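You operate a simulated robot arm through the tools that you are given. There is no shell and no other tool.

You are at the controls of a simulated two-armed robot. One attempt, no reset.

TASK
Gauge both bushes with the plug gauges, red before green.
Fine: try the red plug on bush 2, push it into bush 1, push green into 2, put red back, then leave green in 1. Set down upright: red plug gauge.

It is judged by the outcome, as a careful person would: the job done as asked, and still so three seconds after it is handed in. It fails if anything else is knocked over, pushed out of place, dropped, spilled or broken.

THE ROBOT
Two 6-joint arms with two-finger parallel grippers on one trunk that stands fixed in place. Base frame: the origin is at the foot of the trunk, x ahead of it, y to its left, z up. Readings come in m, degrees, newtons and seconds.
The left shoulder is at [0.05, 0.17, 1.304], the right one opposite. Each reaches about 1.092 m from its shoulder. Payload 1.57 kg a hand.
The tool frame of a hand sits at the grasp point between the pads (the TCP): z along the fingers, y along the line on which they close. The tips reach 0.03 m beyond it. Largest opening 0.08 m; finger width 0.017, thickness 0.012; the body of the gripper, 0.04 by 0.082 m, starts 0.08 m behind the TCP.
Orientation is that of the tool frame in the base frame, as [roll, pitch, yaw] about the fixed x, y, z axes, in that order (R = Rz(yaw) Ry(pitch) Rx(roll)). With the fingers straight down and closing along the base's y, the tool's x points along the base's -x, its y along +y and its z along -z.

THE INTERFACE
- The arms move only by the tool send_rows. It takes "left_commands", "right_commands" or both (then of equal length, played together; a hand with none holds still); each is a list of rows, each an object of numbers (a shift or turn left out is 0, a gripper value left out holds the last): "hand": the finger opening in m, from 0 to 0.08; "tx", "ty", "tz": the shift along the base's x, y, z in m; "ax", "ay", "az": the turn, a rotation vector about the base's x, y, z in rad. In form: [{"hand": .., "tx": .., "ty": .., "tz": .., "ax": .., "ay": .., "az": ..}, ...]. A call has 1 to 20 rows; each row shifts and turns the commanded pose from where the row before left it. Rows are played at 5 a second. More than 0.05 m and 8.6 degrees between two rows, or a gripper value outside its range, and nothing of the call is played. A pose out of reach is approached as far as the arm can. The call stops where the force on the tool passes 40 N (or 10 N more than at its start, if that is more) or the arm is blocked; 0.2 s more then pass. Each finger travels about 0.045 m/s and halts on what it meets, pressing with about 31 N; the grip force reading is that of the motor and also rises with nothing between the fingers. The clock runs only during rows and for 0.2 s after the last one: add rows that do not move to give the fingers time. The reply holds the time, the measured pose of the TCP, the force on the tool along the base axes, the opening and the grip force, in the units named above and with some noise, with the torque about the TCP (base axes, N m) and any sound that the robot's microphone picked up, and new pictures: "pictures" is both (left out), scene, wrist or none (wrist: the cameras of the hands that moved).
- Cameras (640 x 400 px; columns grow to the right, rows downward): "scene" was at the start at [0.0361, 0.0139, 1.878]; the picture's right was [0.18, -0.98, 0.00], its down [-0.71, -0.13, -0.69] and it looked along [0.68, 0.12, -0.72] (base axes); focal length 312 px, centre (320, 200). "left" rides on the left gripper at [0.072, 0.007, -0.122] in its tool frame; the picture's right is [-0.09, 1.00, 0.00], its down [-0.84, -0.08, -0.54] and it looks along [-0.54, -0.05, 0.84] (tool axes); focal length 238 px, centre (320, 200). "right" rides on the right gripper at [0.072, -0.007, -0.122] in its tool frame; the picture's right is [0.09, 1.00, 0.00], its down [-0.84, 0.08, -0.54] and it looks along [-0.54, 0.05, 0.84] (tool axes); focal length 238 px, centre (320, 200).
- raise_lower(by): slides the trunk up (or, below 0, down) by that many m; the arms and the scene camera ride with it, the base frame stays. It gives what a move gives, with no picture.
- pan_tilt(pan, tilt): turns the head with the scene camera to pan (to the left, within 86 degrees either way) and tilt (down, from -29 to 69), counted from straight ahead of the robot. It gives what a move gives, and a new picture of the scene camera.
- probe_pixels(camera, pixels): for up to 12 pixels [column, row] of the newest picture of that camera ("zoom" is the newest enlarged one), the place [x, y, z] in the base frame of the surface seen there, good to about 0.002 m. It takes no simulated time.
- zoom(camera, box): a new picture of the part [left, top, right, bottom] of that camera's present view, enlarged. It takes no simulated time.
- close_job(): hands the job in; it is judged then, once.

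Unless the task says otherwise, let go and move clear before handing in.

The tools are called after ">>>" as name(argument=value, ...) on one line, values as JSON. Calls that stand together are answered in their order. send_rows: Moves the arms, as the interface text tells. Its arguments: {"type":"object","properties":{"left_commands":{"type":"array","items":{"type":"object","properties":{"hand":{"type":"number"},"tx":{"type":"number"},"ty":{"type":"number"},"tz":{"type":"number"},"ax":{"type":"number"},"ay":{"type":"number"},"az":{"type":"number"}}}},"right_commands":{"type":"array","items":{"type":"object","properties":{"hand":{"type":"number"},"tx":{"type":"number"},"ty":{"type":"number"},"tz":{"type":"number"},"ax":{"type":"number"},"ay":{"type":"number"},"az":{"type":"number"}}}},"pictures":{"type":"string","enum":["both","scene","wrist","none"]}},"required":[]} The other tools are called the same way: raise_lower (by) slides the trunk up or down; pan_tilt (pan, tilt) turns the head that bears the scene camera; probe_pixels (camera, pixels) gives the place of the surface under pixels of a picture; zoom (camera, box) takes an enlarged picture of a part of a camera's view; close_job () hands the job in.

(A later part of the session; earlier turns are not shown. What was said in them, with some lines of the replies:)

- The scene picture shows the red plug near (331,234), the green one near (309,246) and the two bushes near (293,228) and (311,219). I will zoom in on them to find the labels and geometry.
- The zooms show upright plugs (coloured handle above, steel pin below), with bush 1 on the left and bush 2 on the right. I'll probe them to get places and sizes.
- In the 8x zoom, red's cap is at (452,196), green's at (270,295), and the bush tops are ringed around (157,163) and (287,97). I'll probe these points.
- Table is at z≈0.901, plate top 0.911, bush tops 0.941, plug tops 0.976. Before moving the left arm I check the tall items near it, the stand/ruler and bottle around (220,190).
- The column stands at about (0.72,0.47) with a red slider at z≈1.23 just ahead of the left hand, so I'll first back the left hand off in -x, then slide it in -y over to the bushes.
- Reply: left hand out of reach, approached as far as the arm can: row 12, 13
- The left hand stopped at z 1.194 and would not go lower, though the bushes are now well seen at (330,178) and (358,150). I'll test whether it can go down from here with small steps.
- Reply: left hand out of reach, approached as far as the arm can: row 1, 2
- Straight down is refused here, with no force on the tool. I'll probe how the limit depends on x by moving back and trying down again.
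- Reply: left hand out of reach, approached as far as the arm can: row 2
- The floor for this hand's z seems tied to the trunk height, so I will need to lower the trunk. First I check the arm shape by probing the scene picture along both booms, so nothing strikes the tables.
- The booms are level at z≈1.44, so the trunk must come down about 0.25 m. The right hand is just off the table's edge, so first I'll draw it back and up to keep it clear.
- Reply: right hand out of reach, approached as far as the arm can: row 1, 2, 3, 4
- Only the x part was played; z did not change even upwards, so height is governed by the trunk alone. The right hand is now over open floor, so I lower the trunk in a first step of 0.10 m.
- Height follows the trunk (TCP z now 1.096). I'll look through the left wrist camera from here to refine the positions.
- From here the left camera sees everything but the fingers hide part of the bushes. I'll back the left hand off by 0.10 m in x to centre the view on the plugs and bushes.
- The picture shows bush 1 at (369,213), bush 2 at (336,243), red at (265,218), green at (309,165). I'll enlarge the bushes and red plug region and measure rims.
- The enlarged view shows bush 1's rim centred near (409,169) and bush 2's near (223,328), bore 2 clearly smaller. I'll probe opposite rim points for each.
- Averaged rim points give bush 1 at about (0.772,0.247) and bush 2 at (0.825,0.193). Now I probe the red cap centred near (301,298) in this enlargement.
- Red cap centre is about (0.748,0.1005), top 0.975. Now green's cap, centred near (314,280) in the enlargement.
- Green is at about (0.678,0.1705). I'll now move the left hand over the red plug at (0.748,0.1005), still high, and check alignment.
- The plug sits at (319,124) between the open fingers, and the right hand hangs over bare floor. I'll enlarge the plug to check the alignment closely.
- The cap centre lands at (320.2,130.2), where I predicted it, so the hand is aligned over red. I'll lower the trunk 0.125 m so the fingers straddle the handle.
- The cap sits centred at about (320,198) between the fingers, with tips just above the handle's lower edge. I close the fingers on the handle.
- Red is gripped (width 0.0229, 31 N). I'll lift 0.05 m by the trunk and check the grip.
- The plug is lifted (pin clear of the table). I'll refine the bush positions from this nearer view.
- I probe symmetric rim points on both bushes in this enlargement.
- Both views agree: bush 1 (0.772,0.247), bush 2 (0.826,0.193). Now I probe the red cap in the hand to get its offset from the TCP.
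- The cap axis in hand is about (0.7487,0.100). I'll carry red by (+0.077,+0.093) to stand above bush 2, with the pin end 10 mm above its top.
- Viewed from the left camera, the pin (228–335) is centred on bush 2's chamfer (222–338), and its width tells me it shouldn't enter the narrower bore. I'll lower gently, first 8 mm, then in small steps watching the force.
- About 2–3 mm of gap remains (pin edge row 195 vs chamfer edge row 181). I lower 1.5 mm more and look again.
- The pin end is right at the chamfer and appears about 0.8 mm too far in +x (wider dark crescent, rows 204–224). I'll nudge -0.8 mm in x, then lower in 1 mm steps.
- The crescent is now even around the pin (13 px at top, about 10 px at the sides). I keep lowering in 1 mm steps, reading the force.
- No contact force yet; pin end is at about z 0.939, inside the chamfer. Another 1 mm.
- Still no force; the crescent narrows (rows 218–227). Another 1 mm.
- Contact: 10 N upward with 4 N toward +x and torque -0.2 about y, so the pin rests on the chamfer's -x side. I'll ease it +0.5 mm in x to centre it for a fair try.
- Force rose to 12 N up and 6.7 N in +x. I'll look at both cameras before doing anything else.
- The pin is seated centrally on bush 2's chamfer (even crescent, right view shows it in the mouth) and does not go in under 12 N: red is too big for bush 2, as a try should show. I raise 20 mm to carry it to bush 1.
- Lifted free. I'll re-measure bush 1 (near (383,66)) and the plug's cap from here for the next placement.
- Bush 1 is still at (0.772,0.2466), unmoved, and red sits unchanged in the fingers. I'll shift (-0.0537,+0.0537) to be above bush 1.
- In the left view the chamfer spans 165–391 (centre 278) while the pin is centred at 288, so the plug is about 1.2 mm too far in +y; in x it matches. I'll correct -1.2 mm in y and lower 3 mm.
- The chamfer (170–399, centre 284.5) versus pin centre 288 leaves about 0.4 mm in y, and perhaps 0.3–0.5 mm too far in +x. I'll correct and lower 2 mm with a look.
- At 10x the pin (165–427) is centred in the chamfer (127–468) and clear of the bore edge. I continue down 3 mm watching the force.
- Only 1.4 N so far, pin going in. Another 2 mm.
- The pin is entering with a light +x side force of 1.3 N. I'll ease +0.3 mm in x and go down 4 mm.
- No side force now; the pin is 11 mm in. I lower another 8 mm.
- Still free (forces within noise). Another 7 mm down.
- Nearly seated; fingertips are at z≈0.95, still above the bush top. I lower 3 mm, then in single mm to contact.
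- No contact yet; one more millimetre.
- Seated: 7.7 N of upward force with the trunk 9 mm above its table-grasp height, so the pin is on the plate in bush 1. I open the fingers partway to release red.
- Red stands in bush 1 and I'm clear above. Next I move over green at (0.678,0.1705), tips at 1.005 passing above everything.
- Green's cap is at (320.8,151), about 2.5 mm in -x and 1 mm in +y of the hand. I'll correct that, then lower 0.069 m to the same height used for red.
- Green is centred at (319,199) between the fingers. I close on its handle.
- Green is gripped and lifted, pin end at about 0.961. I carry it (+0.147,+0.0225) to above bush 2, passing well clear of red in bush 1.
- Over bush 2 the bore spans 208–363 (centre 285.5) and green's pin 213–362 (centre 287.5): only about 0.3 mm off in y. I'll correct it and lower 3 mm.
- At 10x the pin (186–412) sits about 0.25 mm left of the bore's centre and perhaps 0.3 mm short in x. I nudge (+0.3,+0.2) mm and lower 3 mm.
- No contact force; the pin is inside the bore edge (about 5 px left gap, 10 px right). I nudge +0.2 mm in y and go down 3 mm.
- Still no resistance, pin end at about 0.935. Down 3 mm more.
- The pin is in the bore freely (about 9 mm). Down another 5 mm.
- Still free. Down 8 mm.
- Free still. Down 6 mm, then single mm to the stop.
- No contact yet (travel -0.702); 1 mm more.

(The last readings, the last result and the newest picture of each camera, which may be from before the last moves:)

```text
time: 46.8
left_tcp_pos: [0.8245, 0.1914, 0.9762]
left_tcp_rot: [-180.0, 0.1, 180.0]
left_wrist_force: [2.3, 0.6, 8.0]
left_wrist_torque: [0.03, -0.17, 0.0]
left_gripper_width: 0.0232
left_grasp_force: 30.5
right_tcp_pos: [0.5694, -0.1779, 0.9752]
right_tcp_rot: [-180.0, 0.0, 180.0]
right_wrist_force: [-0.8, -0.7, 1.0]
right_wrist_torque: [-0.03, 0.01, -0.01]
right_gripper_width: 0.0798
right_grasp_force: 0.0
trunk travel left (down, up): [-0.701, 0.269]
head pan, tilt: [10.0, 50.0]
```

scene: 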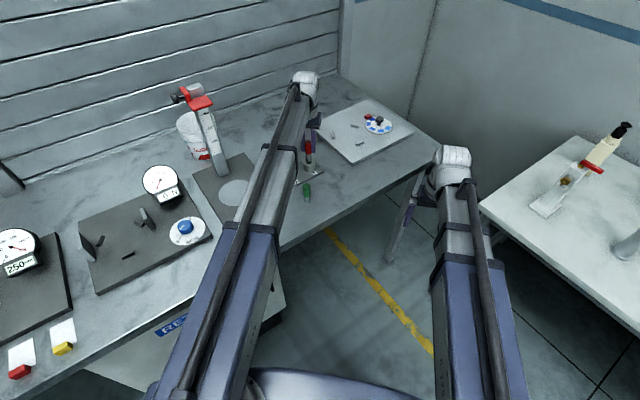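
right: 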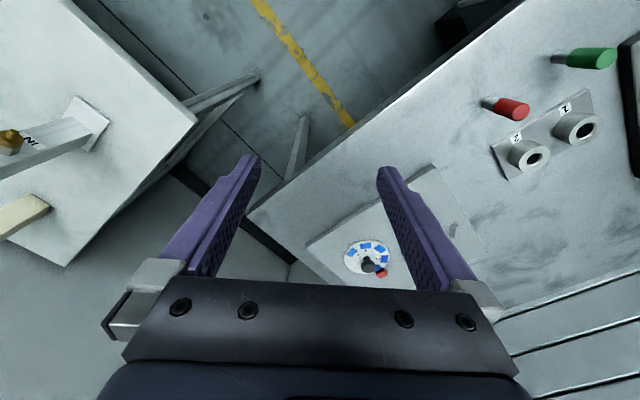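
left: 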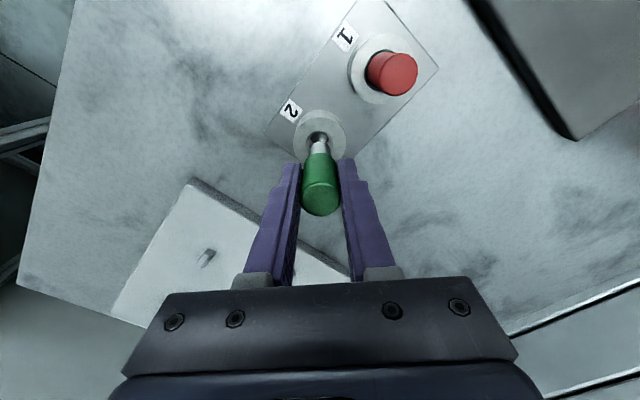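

Green is seated in bush 2 with 8 N. I release it, then rise 0.06 m.

>>> send_rows(left_commands=[{"hand": 0.03}, {"hand": 0.045}, {"hand": 0.055}, {"hand": 0.055}, {"hand": 0.055}], pictures="none")

>>> raise_lower(by=0.06)

>>> zoom(camera="left", box=[240, 0, 480, 200])

```text
time: 48.0
left_tcp_pos: [0.8239, 0.193, 0.9755]
left_tcp_rot: [-180.0, 0.0, -180.0]
left_wrist_force: [0.5, 0.4, -0.5]
left_wrist_torque: [0.03, 0.02, 0.01]
left_gripper_width: 0.055
left_grasp_force: 0.0
right_tcp_pos: [0.5704, -0.1775, 0.9751]
right_tcp_rot: [180.0, -0.1, -179.9]
right_wrist_force: [0.2, -0.1, -0.7]
right_wrist_torque: [-0.03, -0.02, 0.01]
right_gripper_width: 0.0798
right_grasp_force: 0.0
trunk travel left (down, up): [-0.701, 0.269]
head pan, tilt: [10.0, 50.0]
```

```text
time: 49.0
left_tcp_pos: [0.8238, 0.1915, 1.0352]
left_tcp_rot: [-180.0, -0.1, -179.9]
left_wrist_force: [0.4, -0.6, 1.0]
left_wrist_torque: [-0.05, 0.05, -0.02]
left_gripper_width: 0.0552
left_grasp_force: 0.1
right_tcp_pos: [0.571, -0.1775, 1.0348]
right_tcp_rot: [179.9, 0.0, 180.0]
right_wrist_force: [0.8, 0.4, 1.4]
right_wrist_torque: [-0.03, 0.01, 0.02]
right_gripper_width: 0.0801
right_grasp_force: 0.0
trunk travel left (down, up): [-0.761, 0.209]
head pan, tilt: [10.0, 50.0]
```

```text
2.00 times, centred on (360, 100) of left
```

zoom: 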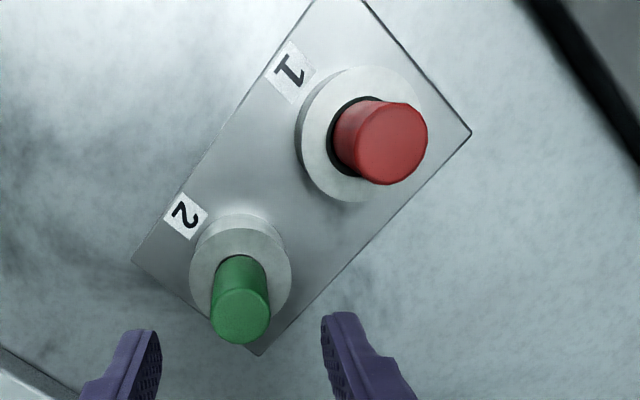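

Both plugs stand in their bushes. I move back over red in bush 1, where I released it at about (0.7705,0.246).

>>> send_rows(left_commands=[{"tx": -0.018, "ty": 0.018}, {"tx": -0.018, "ty": 0.018}, {"tx": -0.0173, "ty": 0.0176}, {}, {}], pictures="wrist")

>>> zoom(camera="left", box=[270, 110, 370, 190])

```text
time: 50.2
left_tcp_pos: [0.7703, 0.2458, 1.0353]
left_tcp_rot: [180.0, 0.0, -180.0]
left_wrist_force: [0.3, 0.0, -0.3]
left_wrist_torque: [-0.01, 0.02, 0.0]
left_gripper_width: 0.0549
left_grasp_force: 0.0
right_tcp_pos: [0.5708, -0.1773, 1.0352]
right_tcp_rot: [-180.0, 0.0, -180.0]
right_wrist_force: [-0.3, 0.0, -0.3]
right_wrist_torque: [0.01, 0.02, -0.01]
right_gripper_width: 0.0798
right_grasp_force: 0.0
trunk travel left (down, up): [-0.761, 0.209]
head pan, tilt: [10.0, 50.0]
```

left: 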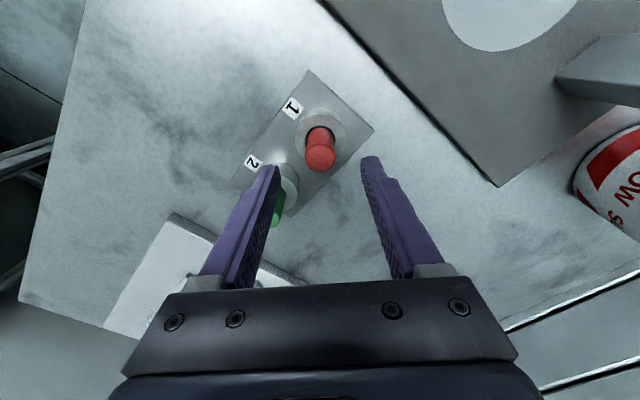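

```text
5.00 times, centred on (320, 150) of left
```

zoom: 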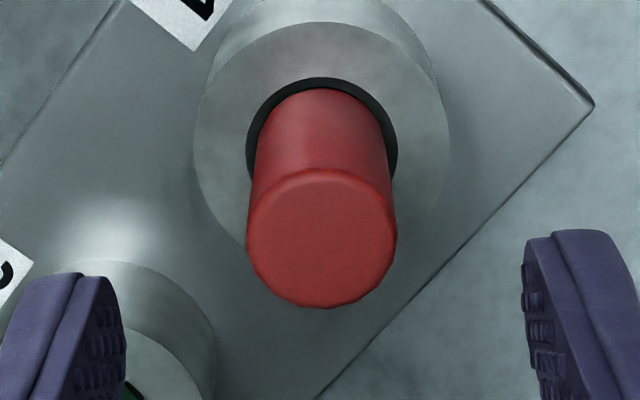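

Red is centred between the fingers the same way as before (cap at (320,157)). I lower 0.06 m and close on it.

>>> raise_lower(by=-0.06)

>>> send_rows(left_commands=[{"hand": 0.04}, {"hand": 0.03}, {"hand": 0.01}, {"hand": 0.01}, {"hand": 0.01}], pictures="wrist")

```text
time: 51.2
left_tcp_pos: [0.7702, 0.2462, 0.9759]
left_tcp_rot: [-180.0, 0.0, -180.0]
left_wrist_force: [0.3, 0.3, 0.1]
left_wrist_torque: [-0.01, 0.0, 0.0]
left_gripper_width: 0.0548
left_grasp_force: 0.1
right_tcp_pos: [0.5714, -0.1775, 0.9748]
right_tcp_rot: [180.0, 0.0, -180.0]
right_wrist_force: [0.6, -0.5, -0.2]
right_wrist_torque: [0.01, 0.0, 0.01]
right_gripper_width: 0.0801
right_grasp_force: 0.0
trunk travel left (down, up): [-0.701, 0.269]
head pan, tilt: [10.0, 50.0]
```

```text
time: 52.4
left_tcp_pos: [0.7701, 0.2458, 0.9756]
left_tcp_rot: [180.0, -0.1, -180.0]
left_wrist_force: [-0.5, 1.3, 0.7]
left_wrist_torque: [0.01, 0.01, 0.02]
left_gripper_width: 0.0233
left_grasp_force: 31.0
right_tcp_pos: [0.5695, -0.1773, 0.9755]
right_tcp_rot: [180.0, 0.0, 180.0]
right_wrist_force: [-0.2, 0.1, 0.2]
right_wrist_torque: [0.0, 0.03, 0.02]
right_gripper_width: 0.0802
right_grasp_force: 0.0
trunk travel left (down, up): [-0.701, 0.269]
head pan, tilt: [10.0, 50.0]
```

left: 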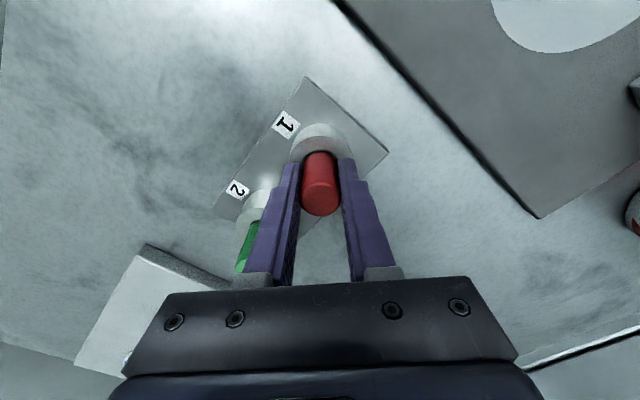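

Red gripped (31 N, width 0.0233). I pull it up first by 15 mm and check for drag.

>>> raise_lower(by=0.015)

>>> zoom(camera="left", box=[240, 80, 400, 220])

```text
time: 53.0
left_tcp_pos: [0.7704, 0.2468, 0.9903]
left_tcp_rot: [-180.0, 0.0, 179.9]
left_wrist_force: [-1.2, 0.0, -1.7]
left_wrist_torque: [0.0, 0.0, -0.01]
left_gripper_width: 0.0231
left_grasp_force: 31.0
right_tcp_pos: [0.571, -0.1773, 0.9904]
right_tcp_rot: [-179.9, 0.1, -180.0]
right_wrist_force: [-0.4, 0.3, -0.7]
right_wrist_torque: [0.01, -0.01, 0.01]
right_gripper_width: 0.0798
right_grasp_force: 0.1
trunk travel left (down, up): [-0.716, 0.254]
head pan, tilt: [10.0, 50.0]
```

```text
2.86 times, centred on (320, 150) of left
```

zoom: 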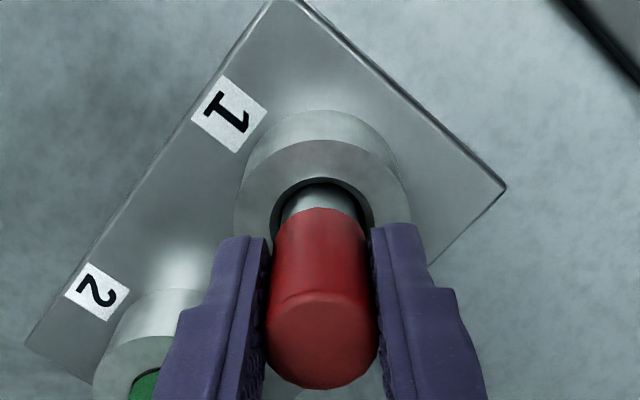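

Red slides out freely. I raise another 45 mm and carry it back to its starting place at TCP (0.7492,0.0993).

>>> raise_lower(by=0.045)

>>> send_rows(left_commands=[{"tx": -0.0035, "ty": -0.0245}, {"tx": -0.0035, "ty": -0.0245}, {"tx": -0.0035, "ty": -0.0245}, {"tx": -0.0035, "ty": -0.0245}, {"tx": -0.0035, "ty": -0.0245}, {"tx": -0.0035, "ty": -0.0244}, {}, {}], pictures="both")

>>> zoom(camera="left", box=[220, 80, 540, 280])

```text
time: 53.9
left_tcp_pos: [0.7693, 0.245, 1.0356]
left_tcp_rot: [-180.0, 0.0, -180.0]
left_wrist_force: [-0.4, -0.5, -0.3]
left_wrist_torque: [-0.03, -0.02, 0.03]
left_gripper_width: 0.0229
left_grasp_force: 31.2
right_tcp_pos: [0.5708, -0.1774, 1.0357]
right_tcp_rot: [-180.0, 0.0, 179.9]
right_wrist_force: [-0.5, 0.9, 0.8]
right_wrist_torque: [-0.02, -0.01, -0.01]
right_gripper_width: 0.08
right_grasp_force: 0.0
trunk travel left (down, up): [-0.761, 0.209]
head pan, tilt: [10.0, 50.0]
```

```text
time: 55.7
left_tcp_pos: [0.7507, 0.0988, 1.0354]
left_tcp_rot: [-180.0, 0.0, 179.9]
left_wrist_force: [0.4, 0.4, -0.2]
left_wrist_torque: [0.04, 0.0, 0.0]
left_gripper_width: 0.0228
left_grasp_force: 31.5
right_tcp_pos: [0.5711, -0.1784, 1.036]
right_tcp_rot: [180.0, 0.0, 180.0]
right_wrist_force: [0.4, 0.2, 0.2]
right_wrist_torque: [0.0, 0.0, -0.01]
right_gripper_width: 0.0802
right_grasp_force: 0.0
trunk travel left (down, up): [-0.761, 0.209]
head pan, tilt: [10.0, 50.0]
```

scene: 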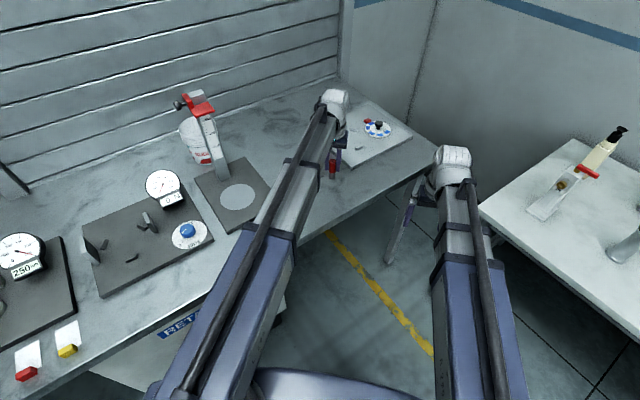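
left: 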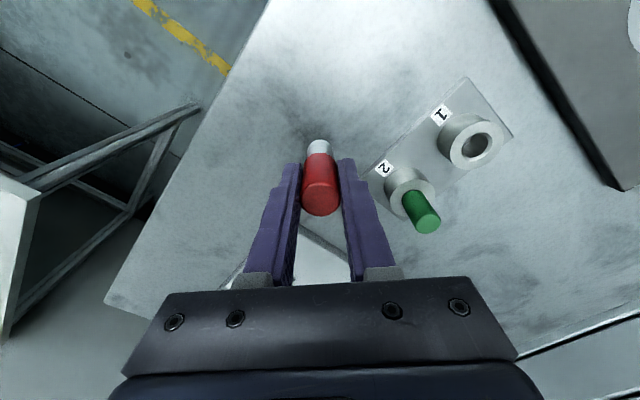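

```text
2.00 times, centred on (380, 180) of left
```

zoom: 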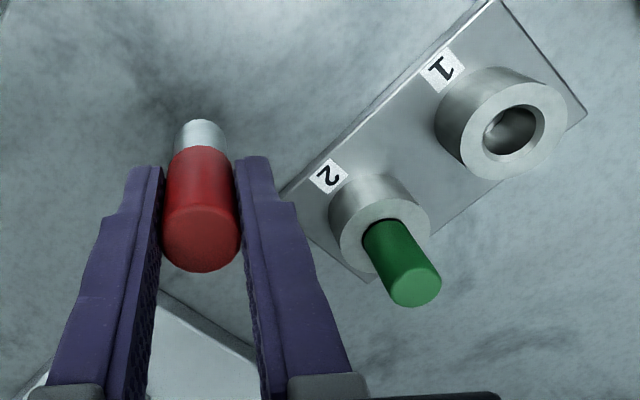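

Red is back over its starting spot (TCP about (0.750,0.099)). I lower 0.064 m to just above the table.

>>> raise_lower(by=-0.065)

>>> raise_lower(by=-0.003)

```text
time: 56.8
left_tcp_pos: [0.7502, 0.0996, 0.9704]
left_tcp_rot: [-179.9, 0.1, -179.9]
left_wrist_force: [0.0, -0.2, -1.3]
left_wrist_torque: [-0.05, -0.02, -0.02]
left_gripper_width: 0.0231
left_grasp_force: 31.4
right_tcp_pos: [0.5709, -0.1765, 0.9711]
right_tcp_rot: [180.0, 0.0, -180.0]
right_wrist_force: [0.6, 0.3, 0.4]
right_wrist_torque: [0.01, 0.03, 0.01]
right_gripper_width: 0.0799
right_grasp_force: 0.0
trunk travel left (down, up): [-0.696, 0.274]
head pan, tilt: [10.0, 50.0]
```

```text
time: 57.3
left_tcp_pos: [0.7495, 0.0998, 0.9665]
left_tcp_rot: [180.0, 0.1, 179.9]
left_wrist_force: [-0.1, -0.3, -0.4]
left_wrist_torque: [0.01, 0.01, -0.01]
left_gripper_width: 0.0234
left_grasp_force: 31.0
right_tcp_pos: [0.5714, -0.1776, 0.9673]
right_tcp_rot: [-179.9, -0.1, -180.0]
right_wrist_force: [0.5, -0.3, 0.1]
right_wrist_torque: [-0.02, -0.02, -0.01]
right_gripper_width: 0.0801
right_grasp_force: 0.1
trunk travel left (down, up): [-0.693, 0.277]
head pan, tilt: [10.0, 50.0]
```

Position reads (0.7495,0.0998), no contact yet. One more millimetre at a time.

>>> raise_lower(by=-0.001)

```text
time: 57.8
left_tcp_pos: [0.7498, 0.099, 0.9663]
left_tcp_rot: [-179.9, 0.0, 179.9]
left_wrist_force: [-0.1, 0.0, -0.1]
left_wrist_torque: [-0.03, 0.0, 0.02]
left_gripper_width: 0.0232
left_grasp_force: 31.1
right_tcp_pos: [0.5716, -0.1787, 0.9678]
right_tcp_rot: [-180.0, 0.0, 179.8]
right_wrist_force: [-0.1, -0.3, -0.1]
right_wrist_torque: [-0.01, -0.03, 0.0]
right_gripper_width: 0.0799
right_grasp_force: 0.1
trunk travel left (down, up): [-0.692, 0.278]
head pan, tilt: [10.0, 50.0]
```

>>> raise_lower(by=-0.0007)

```text
time: 58.3
left_tcp_pos: [0.7513, 0.0993, 0.9658]
left_tcp_rot: [179.9, 0.0, 180.0]
left_wrist_force: [-0.2, 0.0, 0.0]
left_wrist_torque: [-0.01, 0.05, 0.0]
left_gripper_width: 0.023
left_grasp_force: 31.0
right_tcp_pos: [0.5713, -0.1765, 0.9649]
right_tcp_rot: [-180.0, 0.0, 180.0]
right_wrist_force: [-1.6, -1.2, -0.6]
right_wrist_torque: [0.02, 0.03, 0.0]
right_gripper_width: 0.0799
right_grasp_force: 0.1
trunk travel left (down, up): [-0.691, 0.279]
head pan, tilt: [10.0, 50.0]
```

Fz is about 0 rather than -1, so the pin is likely just touching. Half a millimetre more to confirm.

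>>> raise_lower(by=-0.0006)

>>> zoom(camera="left", box=[280, 120, 360, 220])

```text
time: 58.8
left_tcp_pos: [0.7504, 0.0997, 0.9656]
left_tcp_rot: [-180.0, 0.0, -179.9]
left_wrist_force: [1.0, -0.2, 5.2]
left_wrist_torque: [0.03, -0.09, 0.01]
left_gripper_width: 0.023
left_grasp_force: 31.0
right_tcp_pos: [0.5706, -0.1771, 0.9652]
right_tcp_rot: [-180.0, 0.0, 180.0]
right_wrist_force: [0.4, -0.1, 0.1]
right_wrist_torque: [-0.03, -0.02, 0.0]
right_gripper_width: 0.0797
right_grasp_force: 0.0
trunk travel left (down, up): [-0.69, 0.28]
head pan, tilt: [10.0, 50.0]
```

```text
4.00 times, centred on (320, 170) of left
```

zoom: 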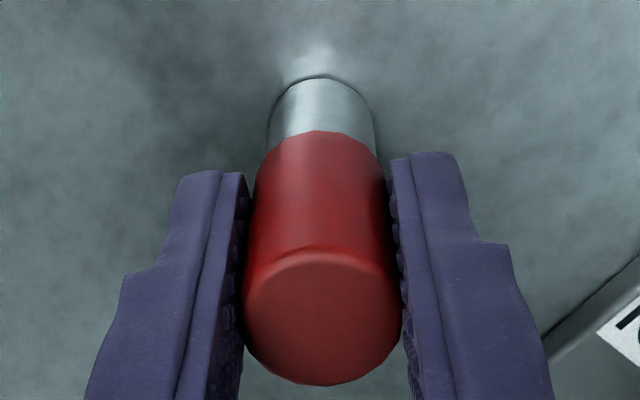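

Red stands on the table with 5 N; upright in view. I open the fingers and rise.

>>> send_rows(left_commands=[{"hand": 0.028}, {"hand": 0.035}, {"hand": 0.045}, {"hand": 0.055}, {"hand": 0.06}, {"hand": 0.06}], pictures="none")

>>> raise_lower(by=0.071)

>>> zoom(camera="left", box=[220, 80, 540, 280])

```text
time: 60.2
left_tcp_pos: [0.7494, 0.1003, 0.9663]
left_tcp_rot: [-180.0, 0.0, -179.9]
left_wrist_force: [-0.2, -0.4, 0.0]
left_wrist_torque: [0.03, -0.03, -0.03]
left_gripper_width: 0.06
left_grasp_force: 0.0
right_tcp_pos: [0.5707, -0.1771, 0.9656]
right_tcp_rot: [-180.0, 0.0, 179.9]
right_wrist_force: [-0.3, 0.0, 0.5]
right_wrist_torque: [0.01, 0.01, -0.02]
right_gripper_width: 0.08
right_grasp_force: 0.1
trunk travel left (down, up): [-0.69, 0.28]
head pan, tilt: [10.0, 50.0]
```

```text
time: 61.3
left_tcp_pos: [0.7509, 0.0982, 1.0358]
left_tcp_rot: [179.9, 0.0, -180.0]
left_wrist_force: [-0.3, -0.2, -0.2]
left_wrist_torque: [-0.03, 0.03, 0.02]
left_gripper_width: 0.0599
left_grasp_force: 0.1
right_tcp_pos: [0.5712, -0.1768, 1.0361]
right_tcp_rot: [-180.0, 0.1, 180.0]
right_wrist_force: [-0.4, 1.1, 0.2]
right_wrist_torque: [0.01, 0.0, -0.01]
right_gripper_width: 0.0799
right_grasp_force: 0.1
trunk travel left (down, up): [-0.761, 0.209]
head pan, tilt: [10.0, 50.0]
```

```text
2.00 times, centred on (380, 180) of left
```

zoom: 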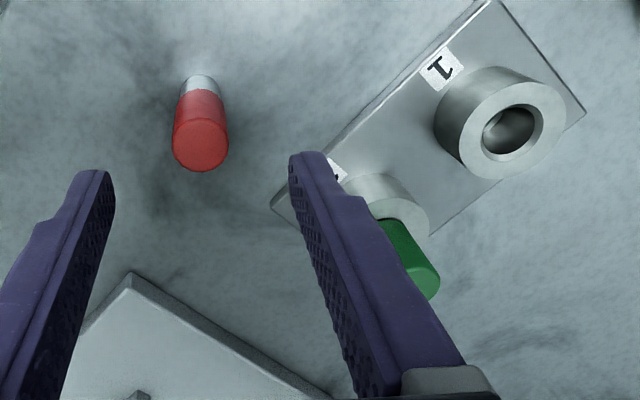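

Red stands upright at its starting place. Now I move over green in bush 2, where I released it at (0.824,0.1925).

>>> send_rows(left_commands=[{"tx": 0.0148, "ty": 0.0187}, {"tx": 0.0148, "ty": 0.0187}, {"tx": 0.0148, "ty": 0.0187}, {"tx": 0.0148, "ty": 0.0187}, {"tx": 0.0147, "ty": 0.0186}, {}, {}], pictures="wrist")

>>> zoom(camera="left", box=[270, 110, 370, 190])

```text
time: 62.9
left_tcp_pos: [0.8243, 0.193, 1.0354]
left_tcp_rot: [180.0, -0.1, -180.0]
left_wrist_force: [0.8, 0.0, -0.2]
left_wrist_torque: [0.02, -0.03, 0.0]
left_gripper_width: 0.06
left_grasp_force: 0.0
right_tcp_pos: [0.5708, -0.1772, 1.0352]
right_tcp_rot: [-179.9, 0.0, -180.0]
right_wrist_force: [1.0, 0.2, 0.8]
right_wrist_torque: [-0.02, -0.01, -0.01]
right_gripper_width: 0.0799
right_grasp_force: 0.0
trunk travel left (down, up): [-0.761, 0.209]
head pan, tilt: [10.0, 50.0]
```

left: 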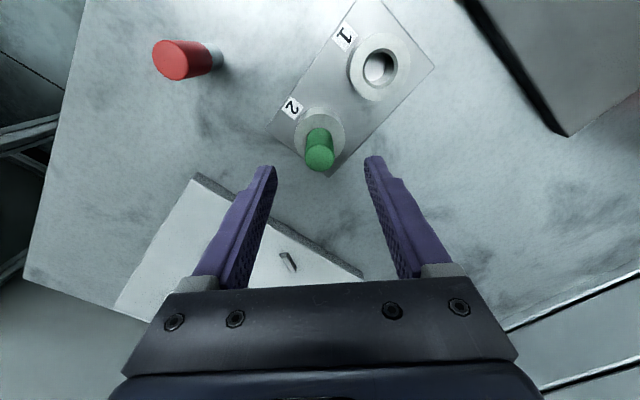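

```text
5.00 times, centred on (320, 150) of left
```

zoom: 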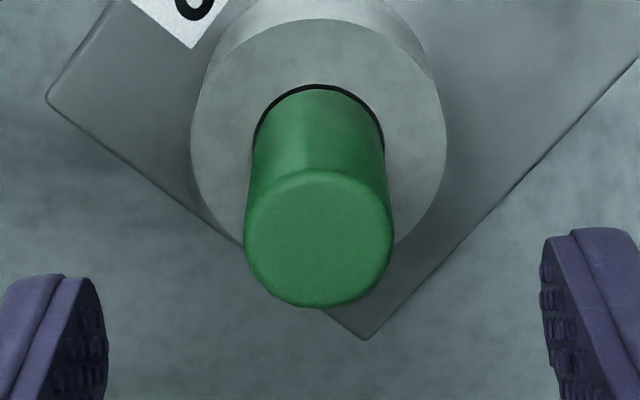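

Green is centred at (320,158). I lower 0.06 m and close on it.

>>> raise_lower(by=-0.06)

>>> send_rows(left_commands=[{"hand": 0.045}, {"hand": 0.03}, {"hand": 0.01}, {"hand": 0.01}, {"hand": 0.01}], pictures="none")

>>> raise_lower(by=0.015)

>>> zoom(camera="left", box=[240, 80, 400, 220])

```text
time: 63.9
left_tcp_pos: [0.8237, 0.1927, 0.9765]
left_tcp_rot: [-180.0, 0.0, -180.0]
left_wrist_force: [0.7, 0.8, 0.1]
left_wrist_torque: [0.03, 0.0, -0.01]
left_gripper_width: 0.0599
left_grasp_force: 0.0
right_tcp_pos: [0.5713, -0.1767, 0.9755]
right_tcp_rot: [180.0, -0.1, -180.0]
right_wrist_force: [-0.9, -0.6, 1.1]
right_wrist_torque: [0.01, 0.02, -0.02]
right_gripper_width: 0.0805
right_grasp_force: 0.0
trunk travel left (down, up): [-0.701, 0.269]
head pan, tilt: [10.0, 50.0]
```

```text
time: 65.1
left_tcp_pos: [0.8237, 0.1922, 0.9763]
left_tcp_rot: [180.0, -0.1, -179.9]
left_wrist_force: [0.1, -0.3, 0.5]
left_wrist_torque: [0.01, 0.02, 0.0]
left_gripper_width: 0.0233
left_grasp_force: 30.7
right_tcp_pos: [0.571, -0.1787, 0.9769]
right_tcp_rot: [-180.0, 0.0, 180.0]
right_wrist_force: [0.1, -0.2, 0.1]
right_wrist_torque: [0.0, -0.01, 0.02]
right_gripper_width: 0.08
right_grasp_force: 0.0
trunk travel left (down, up): [-0.701, 0.269]
head pan, tilt: [10.0, 50.0]
```

```text
time: 65.7
left_tcp_pos: [0.825, 0.1921, 0.9912]
left_tcp_rot: [-180.0, -0.1, -179.9]
left_wrist_force: [0.1, 0.4, -0.5]
left_wrist_torque: [0.01, 0.02, 0.03]
left_gripper_width: 0.023
left_grasp_force: 31.4
right_tcp_pos: [0.5709, -0.1761, 0.9906]
right_tcp_rot: [180.0, 0.0, -179.9]
right_wrist_force: [-1.1, -0.7, 0.4]
right_wrist_torque: [0.01, 0.0, 0.0]
right_gripper_width: 0.0802
right_grasp_force: 0.0
trunk travel left (down, up): [-0.716, 0.254]
head pan, tilt: [10.0, 50.0]
```

```text
2.86 times, centred on (320, 150) of left
```

zoom: 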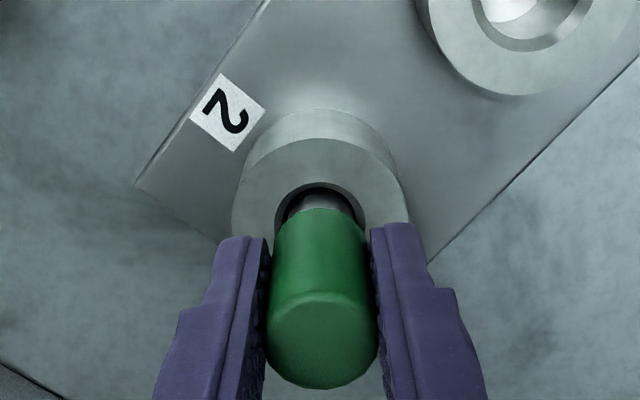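

Green slides out freely. I raise 32 mm more and shift (-0.0535,+0.0535) to above bush 1.

>>> raise_lower(by=0.032)

>>> send_rows(left_commands=[{"tx": -0.018, "ty": 0.018}, {"tx": -0.018, "ty": 0.018}, {"tx": -0.0175, "ty": 0.0175}, {}, {}], pictures="wrist")

>>> raise_lower(by=-0.013)

>>> zoom(camera="left", box=[285, 105, 365, 165])

```text
time: 66.5
left_tcp_pos: [0.8247, 0.1913, 1.0224]
left_tcp_rot: [180.0, 0.0, 179.9]
left_wrist_force: [-0.6, -0.6, -1.3]
left_wrist_torque: [0.0, -0.01, -0.01]
left_gripper_width: 0.0231
left_grasp_force: 31.0
right_tcp_pos: [0.5717, -0.1775, 1.023]
right_tcp_rot: [179.9, 0.0, -180.0]
right_wrist_force: [0.9, 0.8, 0.6]
right_wrist_torque: [0.0, -0.07, 0.05]
right_gripper_width: 0.08
right_grasp_force: 0.0
trunk travel left (down, up): [-0.748, 0.222]
head pan, tilt: [10.0, 50.0]
```

```text
time: 67.7
left_tcp_pos: [0.7712, 0.2465, 1.0226]
left_tcp_rot: [-180.0, 0.0, -179.9]
left_wrist_force: [0.4, 0.5, -1.1]
left_wrist_torque: [0.03, 0.01, 0.0]
left_gripper_width: 0.0229
left_grasp_force: 30.6
right_tcp_pos: [0.5708, -0.1773, 1.0223]
right_tcp_rot: [-180.0, 0.0, 180.0]
right_wrist_force: [0.6, 1.0, 0.8]
right_wrist_torque: [0.01, -0.05, -0.03]
right_gripper_width: 0.0799
right_grasp_force: 0.0
trunk travel left (down, up): [-0.748, 0.222]
head pan, tilt: [10.0, 50.0]
```

left: 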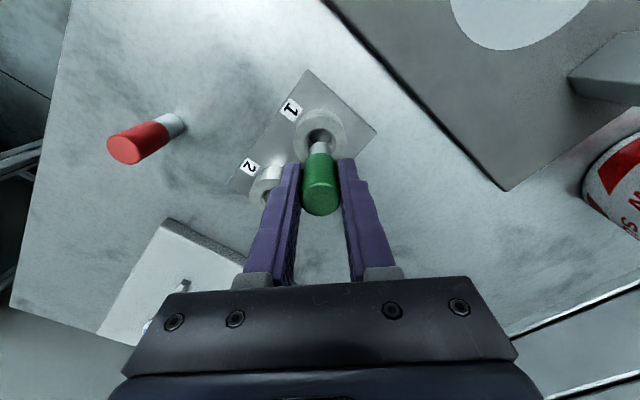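

```text
time: 68.3
left_tcp_pos: [0.7714, 0.2459, 1.0102]
left_tcp_rot: [-180.0, 0.0, 180.0]
left_wrist_force: [-0.3, 0.7, -1.5]
left_wrist_torque: [0.0, 0.01, -0.03]
left_gripper_width: 0.0231
left_grasp_force: 30.9
right_tcp_pos: [0.5704, -0.1771, 1.0103]
right_tcp_rot: [180.0, 0.0, 180.0]
right_wrist_force: [0.2, -0.4, 0.6]
right_wrist_torque: [0.0, -0.03, 0.0]
right_gripper_width: 0.0796
right_grasp_force: 0.1
trunk travel left (down, up): [-0.735, 0.235]
head pan, tilt: [10.0, 50.0]
```

```text
6.67 times, centred on (325, 135) of left
```

zoom: 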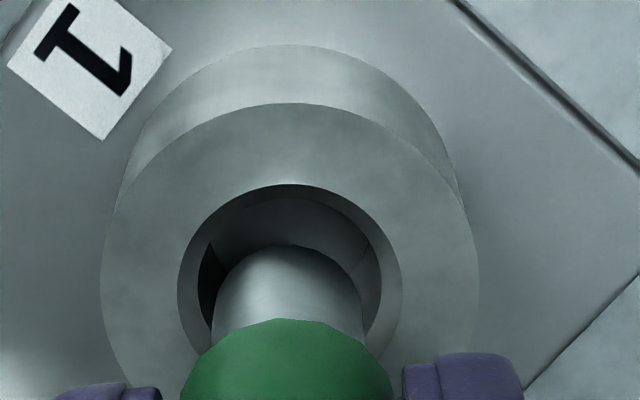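

The chamfer and pin line up in y (290 vs 288.5), but the pin is about 1.5 mm too far in +x (row 246 vs 233 expected). I shift -1.5 mm in x and lower 4 mm.

>>> send_rows(left_commands=[{"tx": -0.0015}, {}], pictures="none")

>>> raise_lower(by=-0.004)

>>> zoom(camera="left", box=[285, 105, 365, 165])

```text
time: 68.9
left_tcp_pos: [0.7697, 0.2454, 1.0109]
left_tcp_rot: [-179.9, 0.0, -179.9]
left_wrist_force: [0.0, -0.3, -0.8]
left_wrist_torque: [0.02, 0.01, -0.03]
left_gripper_width: 0.023
left_grasp_force: 31.3
right_tcp_pos: [0.571, -0.1775, 1.0093]
right_tcp_rot: [180.0, 0.0, 179.9]
right_wrist_force: [-1.4, 0.2, -0.4]
right_wrist_torque: [0.0, 0.0, 0.01]
right_gripper_width: 0.08
right_grasp_force: 0.1
trunk travel left (down, up): [-0.735, 0.235]
head pan, tilt: [10.0, 50.0]
```

```text
time: 69.5
left_tcp_pos: [0.7691, 0.246, 1.0063]
left_tcp_rot: [180.0, 0.0, -180.0]
left_wrist_force: [-0.2, 0.4, -0.9]
left_wrist_torque: [0.01, 0.01, 0.02]
left_gripper_width: 0.0233
left_grasp_force: 30.8
right_tcp_pos: [0.5708, -0.1781, 1.0066]
right_tcp_rot: [-180.0, 0.1, 179.9]
right_wrist_force: [0.5, -0.4, 0.5]
right_wrist_torque: [-0.04, 0.03, -0.03]
right_gripper_width: 0.08
right_grasp_force: 0.3
trunk travel left (down, up): [-0.731, 0.239]
head pan, tilt: [10.0, 50.0]
```

```text
6.67 times, centred on (325, 135) of left
```

zoom: 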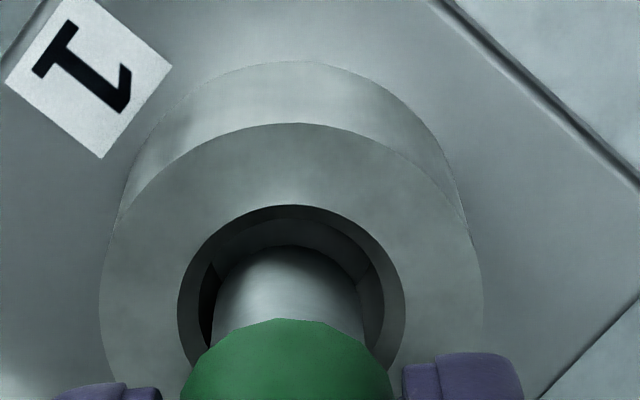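

Well inside the bore now (pin 213–364 within 192–385). I nudge +0.4 mm in y and lower 8 mm.

>>> send_rows(left_commands=[{"ty": 0.0004}, {}], pictures="none")

>>> raise_lower(by=-0.008)

>>> zoom(camera="left", box=[285, 105, 365, 165])

```text
time: 70.0
left_tcp_pos: [0.77, 0.2457, 1.0055]
left_tcp_rot: [-180.0, 0.1, 180.0]
left_wrist_force: [-0.3, 0.0, -0.3]
left_wrist_torque: [-0.02, 0.0, 0.03]
left_gripper_width: 0.0228
left_grasp_force: 30.6
right_tcp_pos: [0.5713, -0.1758, 1.0065]
right_tcp_rot: [-180.0, 0.1, 179.9]
right_wrist_force: [-0.1, -0.9, -0.7]
right_wrist_torque: [-0.02, 0.01, 0.0]
right_gripper_width: 0.08
right_grasp_force: 0.1
trunk travel left (down, up): [-0.731, 0.239]
head pan, tilt: [10.0, 50.0]
```

```text
time: 70.6
left_tcp_pos: [0.7703, 0.2458, 0.9985]
left_tcp_rot: [-179.9, 0.0, -180.0]
left_wrist_force: [-0.5, -0.4, -0.2]
left_wrist_torque: [0.0, 0.03, -0.02]
left_gripper_width: 0.0233
left_grasp_force: 30.7
right_tcp_pos: [0.5718, -0.1774, 0.9987]
right_tcp_rot: [180.0, 0.0, -179.9]
right_wrist_force: [-0.5, 0.0, -0.5]
right_wrist_torque: [-0.03, -0.03, -0.01]
right_gripper_width: 0.0802
right_grasp_force: 0.1
trunk travel left (down, up): [-0.723, 0.247]
head pan, tilt: [10.0, 50.0]
```

```text
6.67 times, centred on (325, 135) of left
```

zoom: 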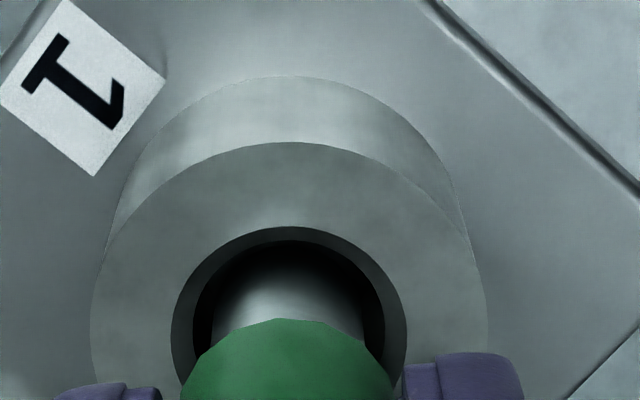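

No contact, pin about 8 mm in and centred. I lower 14 mm.

>>> raise_lower(by=-0.014)

>>> raise_lower(by=-0.006)

>>> zoom(camera="left", box=[270, 120, 390, 220])

```text
time: 71.2
left_tcp_pos: [0.7694, 0.2453, 0.9845]
left_tcp_rot: [180.0, 0.0, 179.9]
left_wrist_force: [0.0, -0.1, -1.6]
left_wrist_torque: [0.01, -0.01, 0.0]
left_gripper_width: 0.0232
left_grasp_force: 30.9
right_tcp_pos: [0.5705, -0.1768, 0.9837]
right_tcp_rot: [-180.0, 0.0, -180.0]
right_wrist_force: [-0.5, 0.7, 0.1]
right_wrist_torque: [0.01, -0.04, -0.01]
right_gripper_width: 0.0797
right_grasp_force: 0.2
trunk travel left (down, up): [-0.709, 0.261]
head pan, tilt: [10.0, 50.0]
```

```text
time: 71.8
left_tcp_pos: [0.7704, 0.2458, 0.9787]
left_tcp_rot: [-180.0, 0.1, -180.0]
left_wrist_force: [0.0, 0.5, -0.6]
left_wrist_torque: [0.0, -0.02, -0.01]
left_gripper_width: 0.0233
left_grasp_force: 31.0
right_tcp_pos: [0.571, -0.1768, 0.9779]
right_tcp_rot: [179.9, 0.1, 180.0]
right_wrist_force: [0.4, -0.4, -0.7]
right_wrist_torque: [0.01, 0.0, 0.01]
right_gripper_width: 0.0799
right_grasp_force: 0.0
trunk travel left (down, up): [-0.703, 0.267]
head pan, tilt: [10.0, 50.0]
```

```text
4.00 times, centred on (330, 170) of left
```

zoom: 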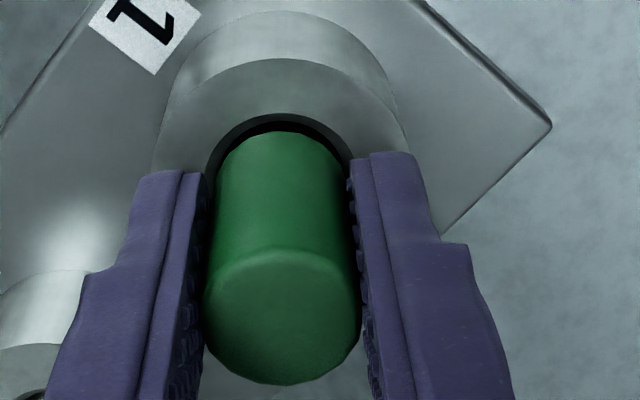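

Nearly down. I finish in single millimetres to contact.

>>> raise_lower(by=-0.002)

```text
time: 72.3
left_tcp_pos: [0.7701, 0.2456, 0.9751]
left_tcp_rot: [-180.0, 0.0, 180.0]
left_wrist_force: [-0.6, 0.0, -0.3]
left_wrist_torque: [0.0, -0.01, -0.04]
left_gripper_width: 0.023
left_grasp_force: 31.0
right_tcp_pos: [0.5709, -0.1771, 0.976]
right_tcp_rot: [180.0, 0.0, -180.0]
right_wrist_force: [0.4, 0.6, 0.1]
right_wrist_torque: [-0.02, 0.0, -0.04]
right_gripper_width: 0.0802
right_grasp_force: 0.0
trunk travel left (down, up): [-0.701, 0.269]
head pan, tilt: [10.0, 50.0]
```

>>> raise_lower(by=-0.0007)

```text
time: 72.8
left_tcp_pos: [0.7703, 0.2456, 0.9759]
left_tcp_rot: [179.9, 0.1, 180.0]
left_wrist_force: [2.7, 0.9, 10.6]
left_wrist_torque: [0.0, -0.17, 0.02]
left_gripper_width: 0.0231
left_grasp_force: 30.9
right_tcp_pos: [0.5704, -0.1769, 0.9767]
right_tcp_rot: [179.9, -0.1, 180.0]
right_wrist_force: [0.4, 0.6, -0.2]
right_wrist_torque: [0.0, -0.02, 0.0]
right_gripper_width: 0.0799
right_grasp_force: 0.1
trunk travel left (down, up): [-0.701, 0.269]
head pan, tilt: [10.0, 50.0]
```

Green is seated in bush 1 with 10.6 N. I release it and rise 0.08 m.

>>> send_rows(left_commands=[{"hand": 0.028}, {"hand": 0.035}, {"hand": 0.045}, {"hand": 0.055}, {"hand": 0.055}, {"hand": 0.055}], pictures="none")

>>> raise_lower(by=0.1)

>>> zoom(camera="left", box=[120, 0, 440, 200])

```text
time: 74.2
left_tcp_pos: [0.7697, 0.2459, 0.9751]
left_tcp_rot: [179.9, 0.0, -180.0]
left_wrist_force: [0.5, 0.1, -0.2]
left_wrist_torque: [0.01, 0.02, 0.01]
left_gripper_width: 0.0549
left_grasp_force: 0.0
right_tcp_pos: [0.5718, -0.1769, 0.9747]
right_tcp_rot: [180.0, 0.0, -180.0]
right_wrist_force: [-0.5, 0.0, 0.1]
right_wrist_torque: [-0.01, 0.03, 0.0]
right_gripper_width: 0.0799
right_grasp_force: 0.0
trunk travel left (down, up): [-0.701, 0.269]
head pan, tilt: [10.0, 50.0]
```

```text
time: 75.5
left_tcp_pos: [0.7703, 0.2456, 1.075]
left_tcp_rot: [-180.0, 0.0, 180.0]
left_wrist_force: [0.7, -0.8, -0.2]
left_wrist_torque: [-0.04, 0.02, 0.01]
left_gripper_width: 0.0548
left_grasp_force: 0.0
right_tcp_pos: [0.5712, -0.1786, 1.0754]
right_tcp_rot: [-180.0, 0.0, -180.0]
right_wrist_force: [0.0, 0.8, -0.7]
right_wrist_torque: [0.0, 0.0, 0.02]
right_gripper_width: 0.0799
right_grasp_force: 0.1
trunk travel left (down, up): [-0.801, 0.169]
head pan, tilt: [10.0, 50.0]
```

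```text
2.00 times, centred on (280, 100) of left
```

zoom: 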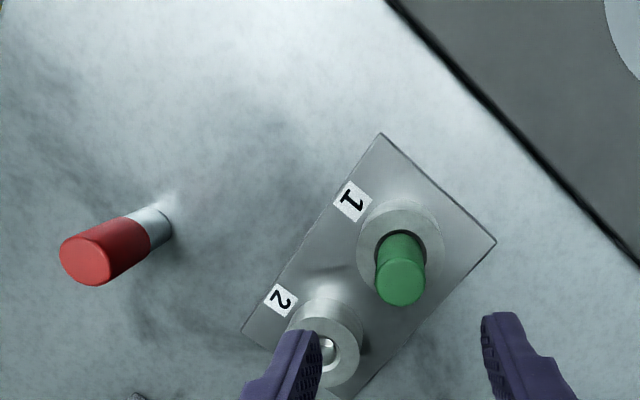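

Green stands in bush 1, bush 2 is empty, red stands upright on the table. I back the left hand off for a final check of everything.

>>> send_rows(left_commands=[{"tx": -0.03}, {"tx": -0.035}, {"tx": -0.035}, {"tx": -0.035}, {}, {}], pictures="both")

>>> zoom(camera="left", box=[200, 120, 440, 270])

>>> zoom(camera="right", box=[400, 180, 640, 380])

```text
time: 77.0
left_tcp_pos: [0.6351, 0.2451, 1.0759]
left_tcp_rot: [180.0, 0.0, -179.9]
left_wrist_force: [-0.3, -0.8, -0.5]
left_wrist_torque: [0.0, -0.03, 0.03]
left_gripper_width: 0.0549
left_grasp_force: 0.1
right_tcp_pos: [0.5706, -0.1758, 1.0753]
right_tcp_rot: [180.0, 0.0, -179.9]
right_wrist_force: [-0.5, 0.3, 0.0]
right_wrist_torque: [0.01, 0.01, -0.01]
right_gripper_width: 0.08
right_grasp_force: 0.0
trunk travel left (down, up): [-0.801, 0.169]
head pan, tilt: [10.0, 50.0]
```

scene: 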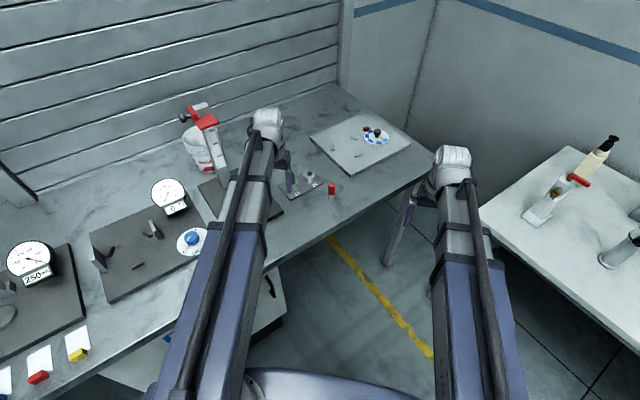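
left: 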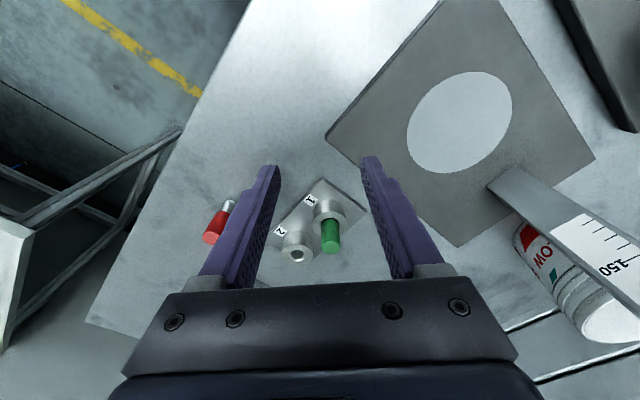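

```text
2.67 times, centred on (320, 195) of left
```

zoom: 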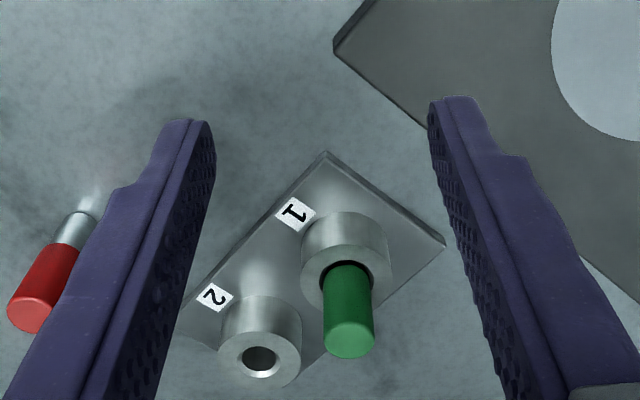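

```text
2.00 times, centred on (520, 280) of right
```

zoom: 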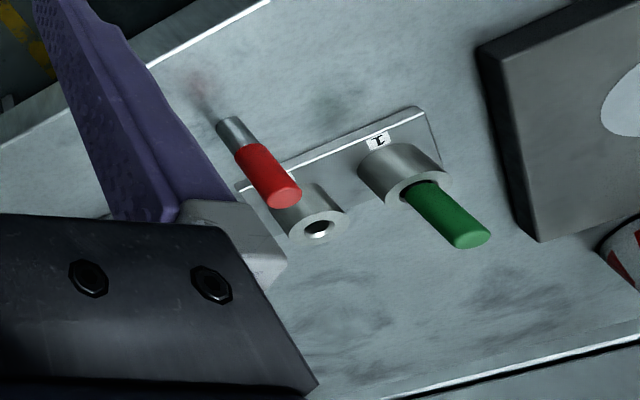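

The final views show green seated in bush 1, bush 2 empty, red upright at its original place, and both hands open and clear with nothing else disturbed. I hand the job in.

>>> close_job()

```text
The job is handed in.
```

The gauging is finished in the order you gave, and I've handed the job in. I don't have the judge's result.

1. **Red on bush 2:** it seated on the chamfer and would not go in under about 12 N, so bush 2 is too small for red.
2. **Red into bush 1:** it went in fully with almost no side force.
3. **Green into bush 2:** it went in fully and freely.
4. **Red put back:** it is standing upright at its starting place, to within about 1 mm.
5. **Green in bush 1:** I moved it over from bush 2, seated it fully and left it there.

In the last pictures bush 2 was empty, both hands were open and clear, and nothing else looked knocked or moved. I did not re-measure the bush plate at the end.
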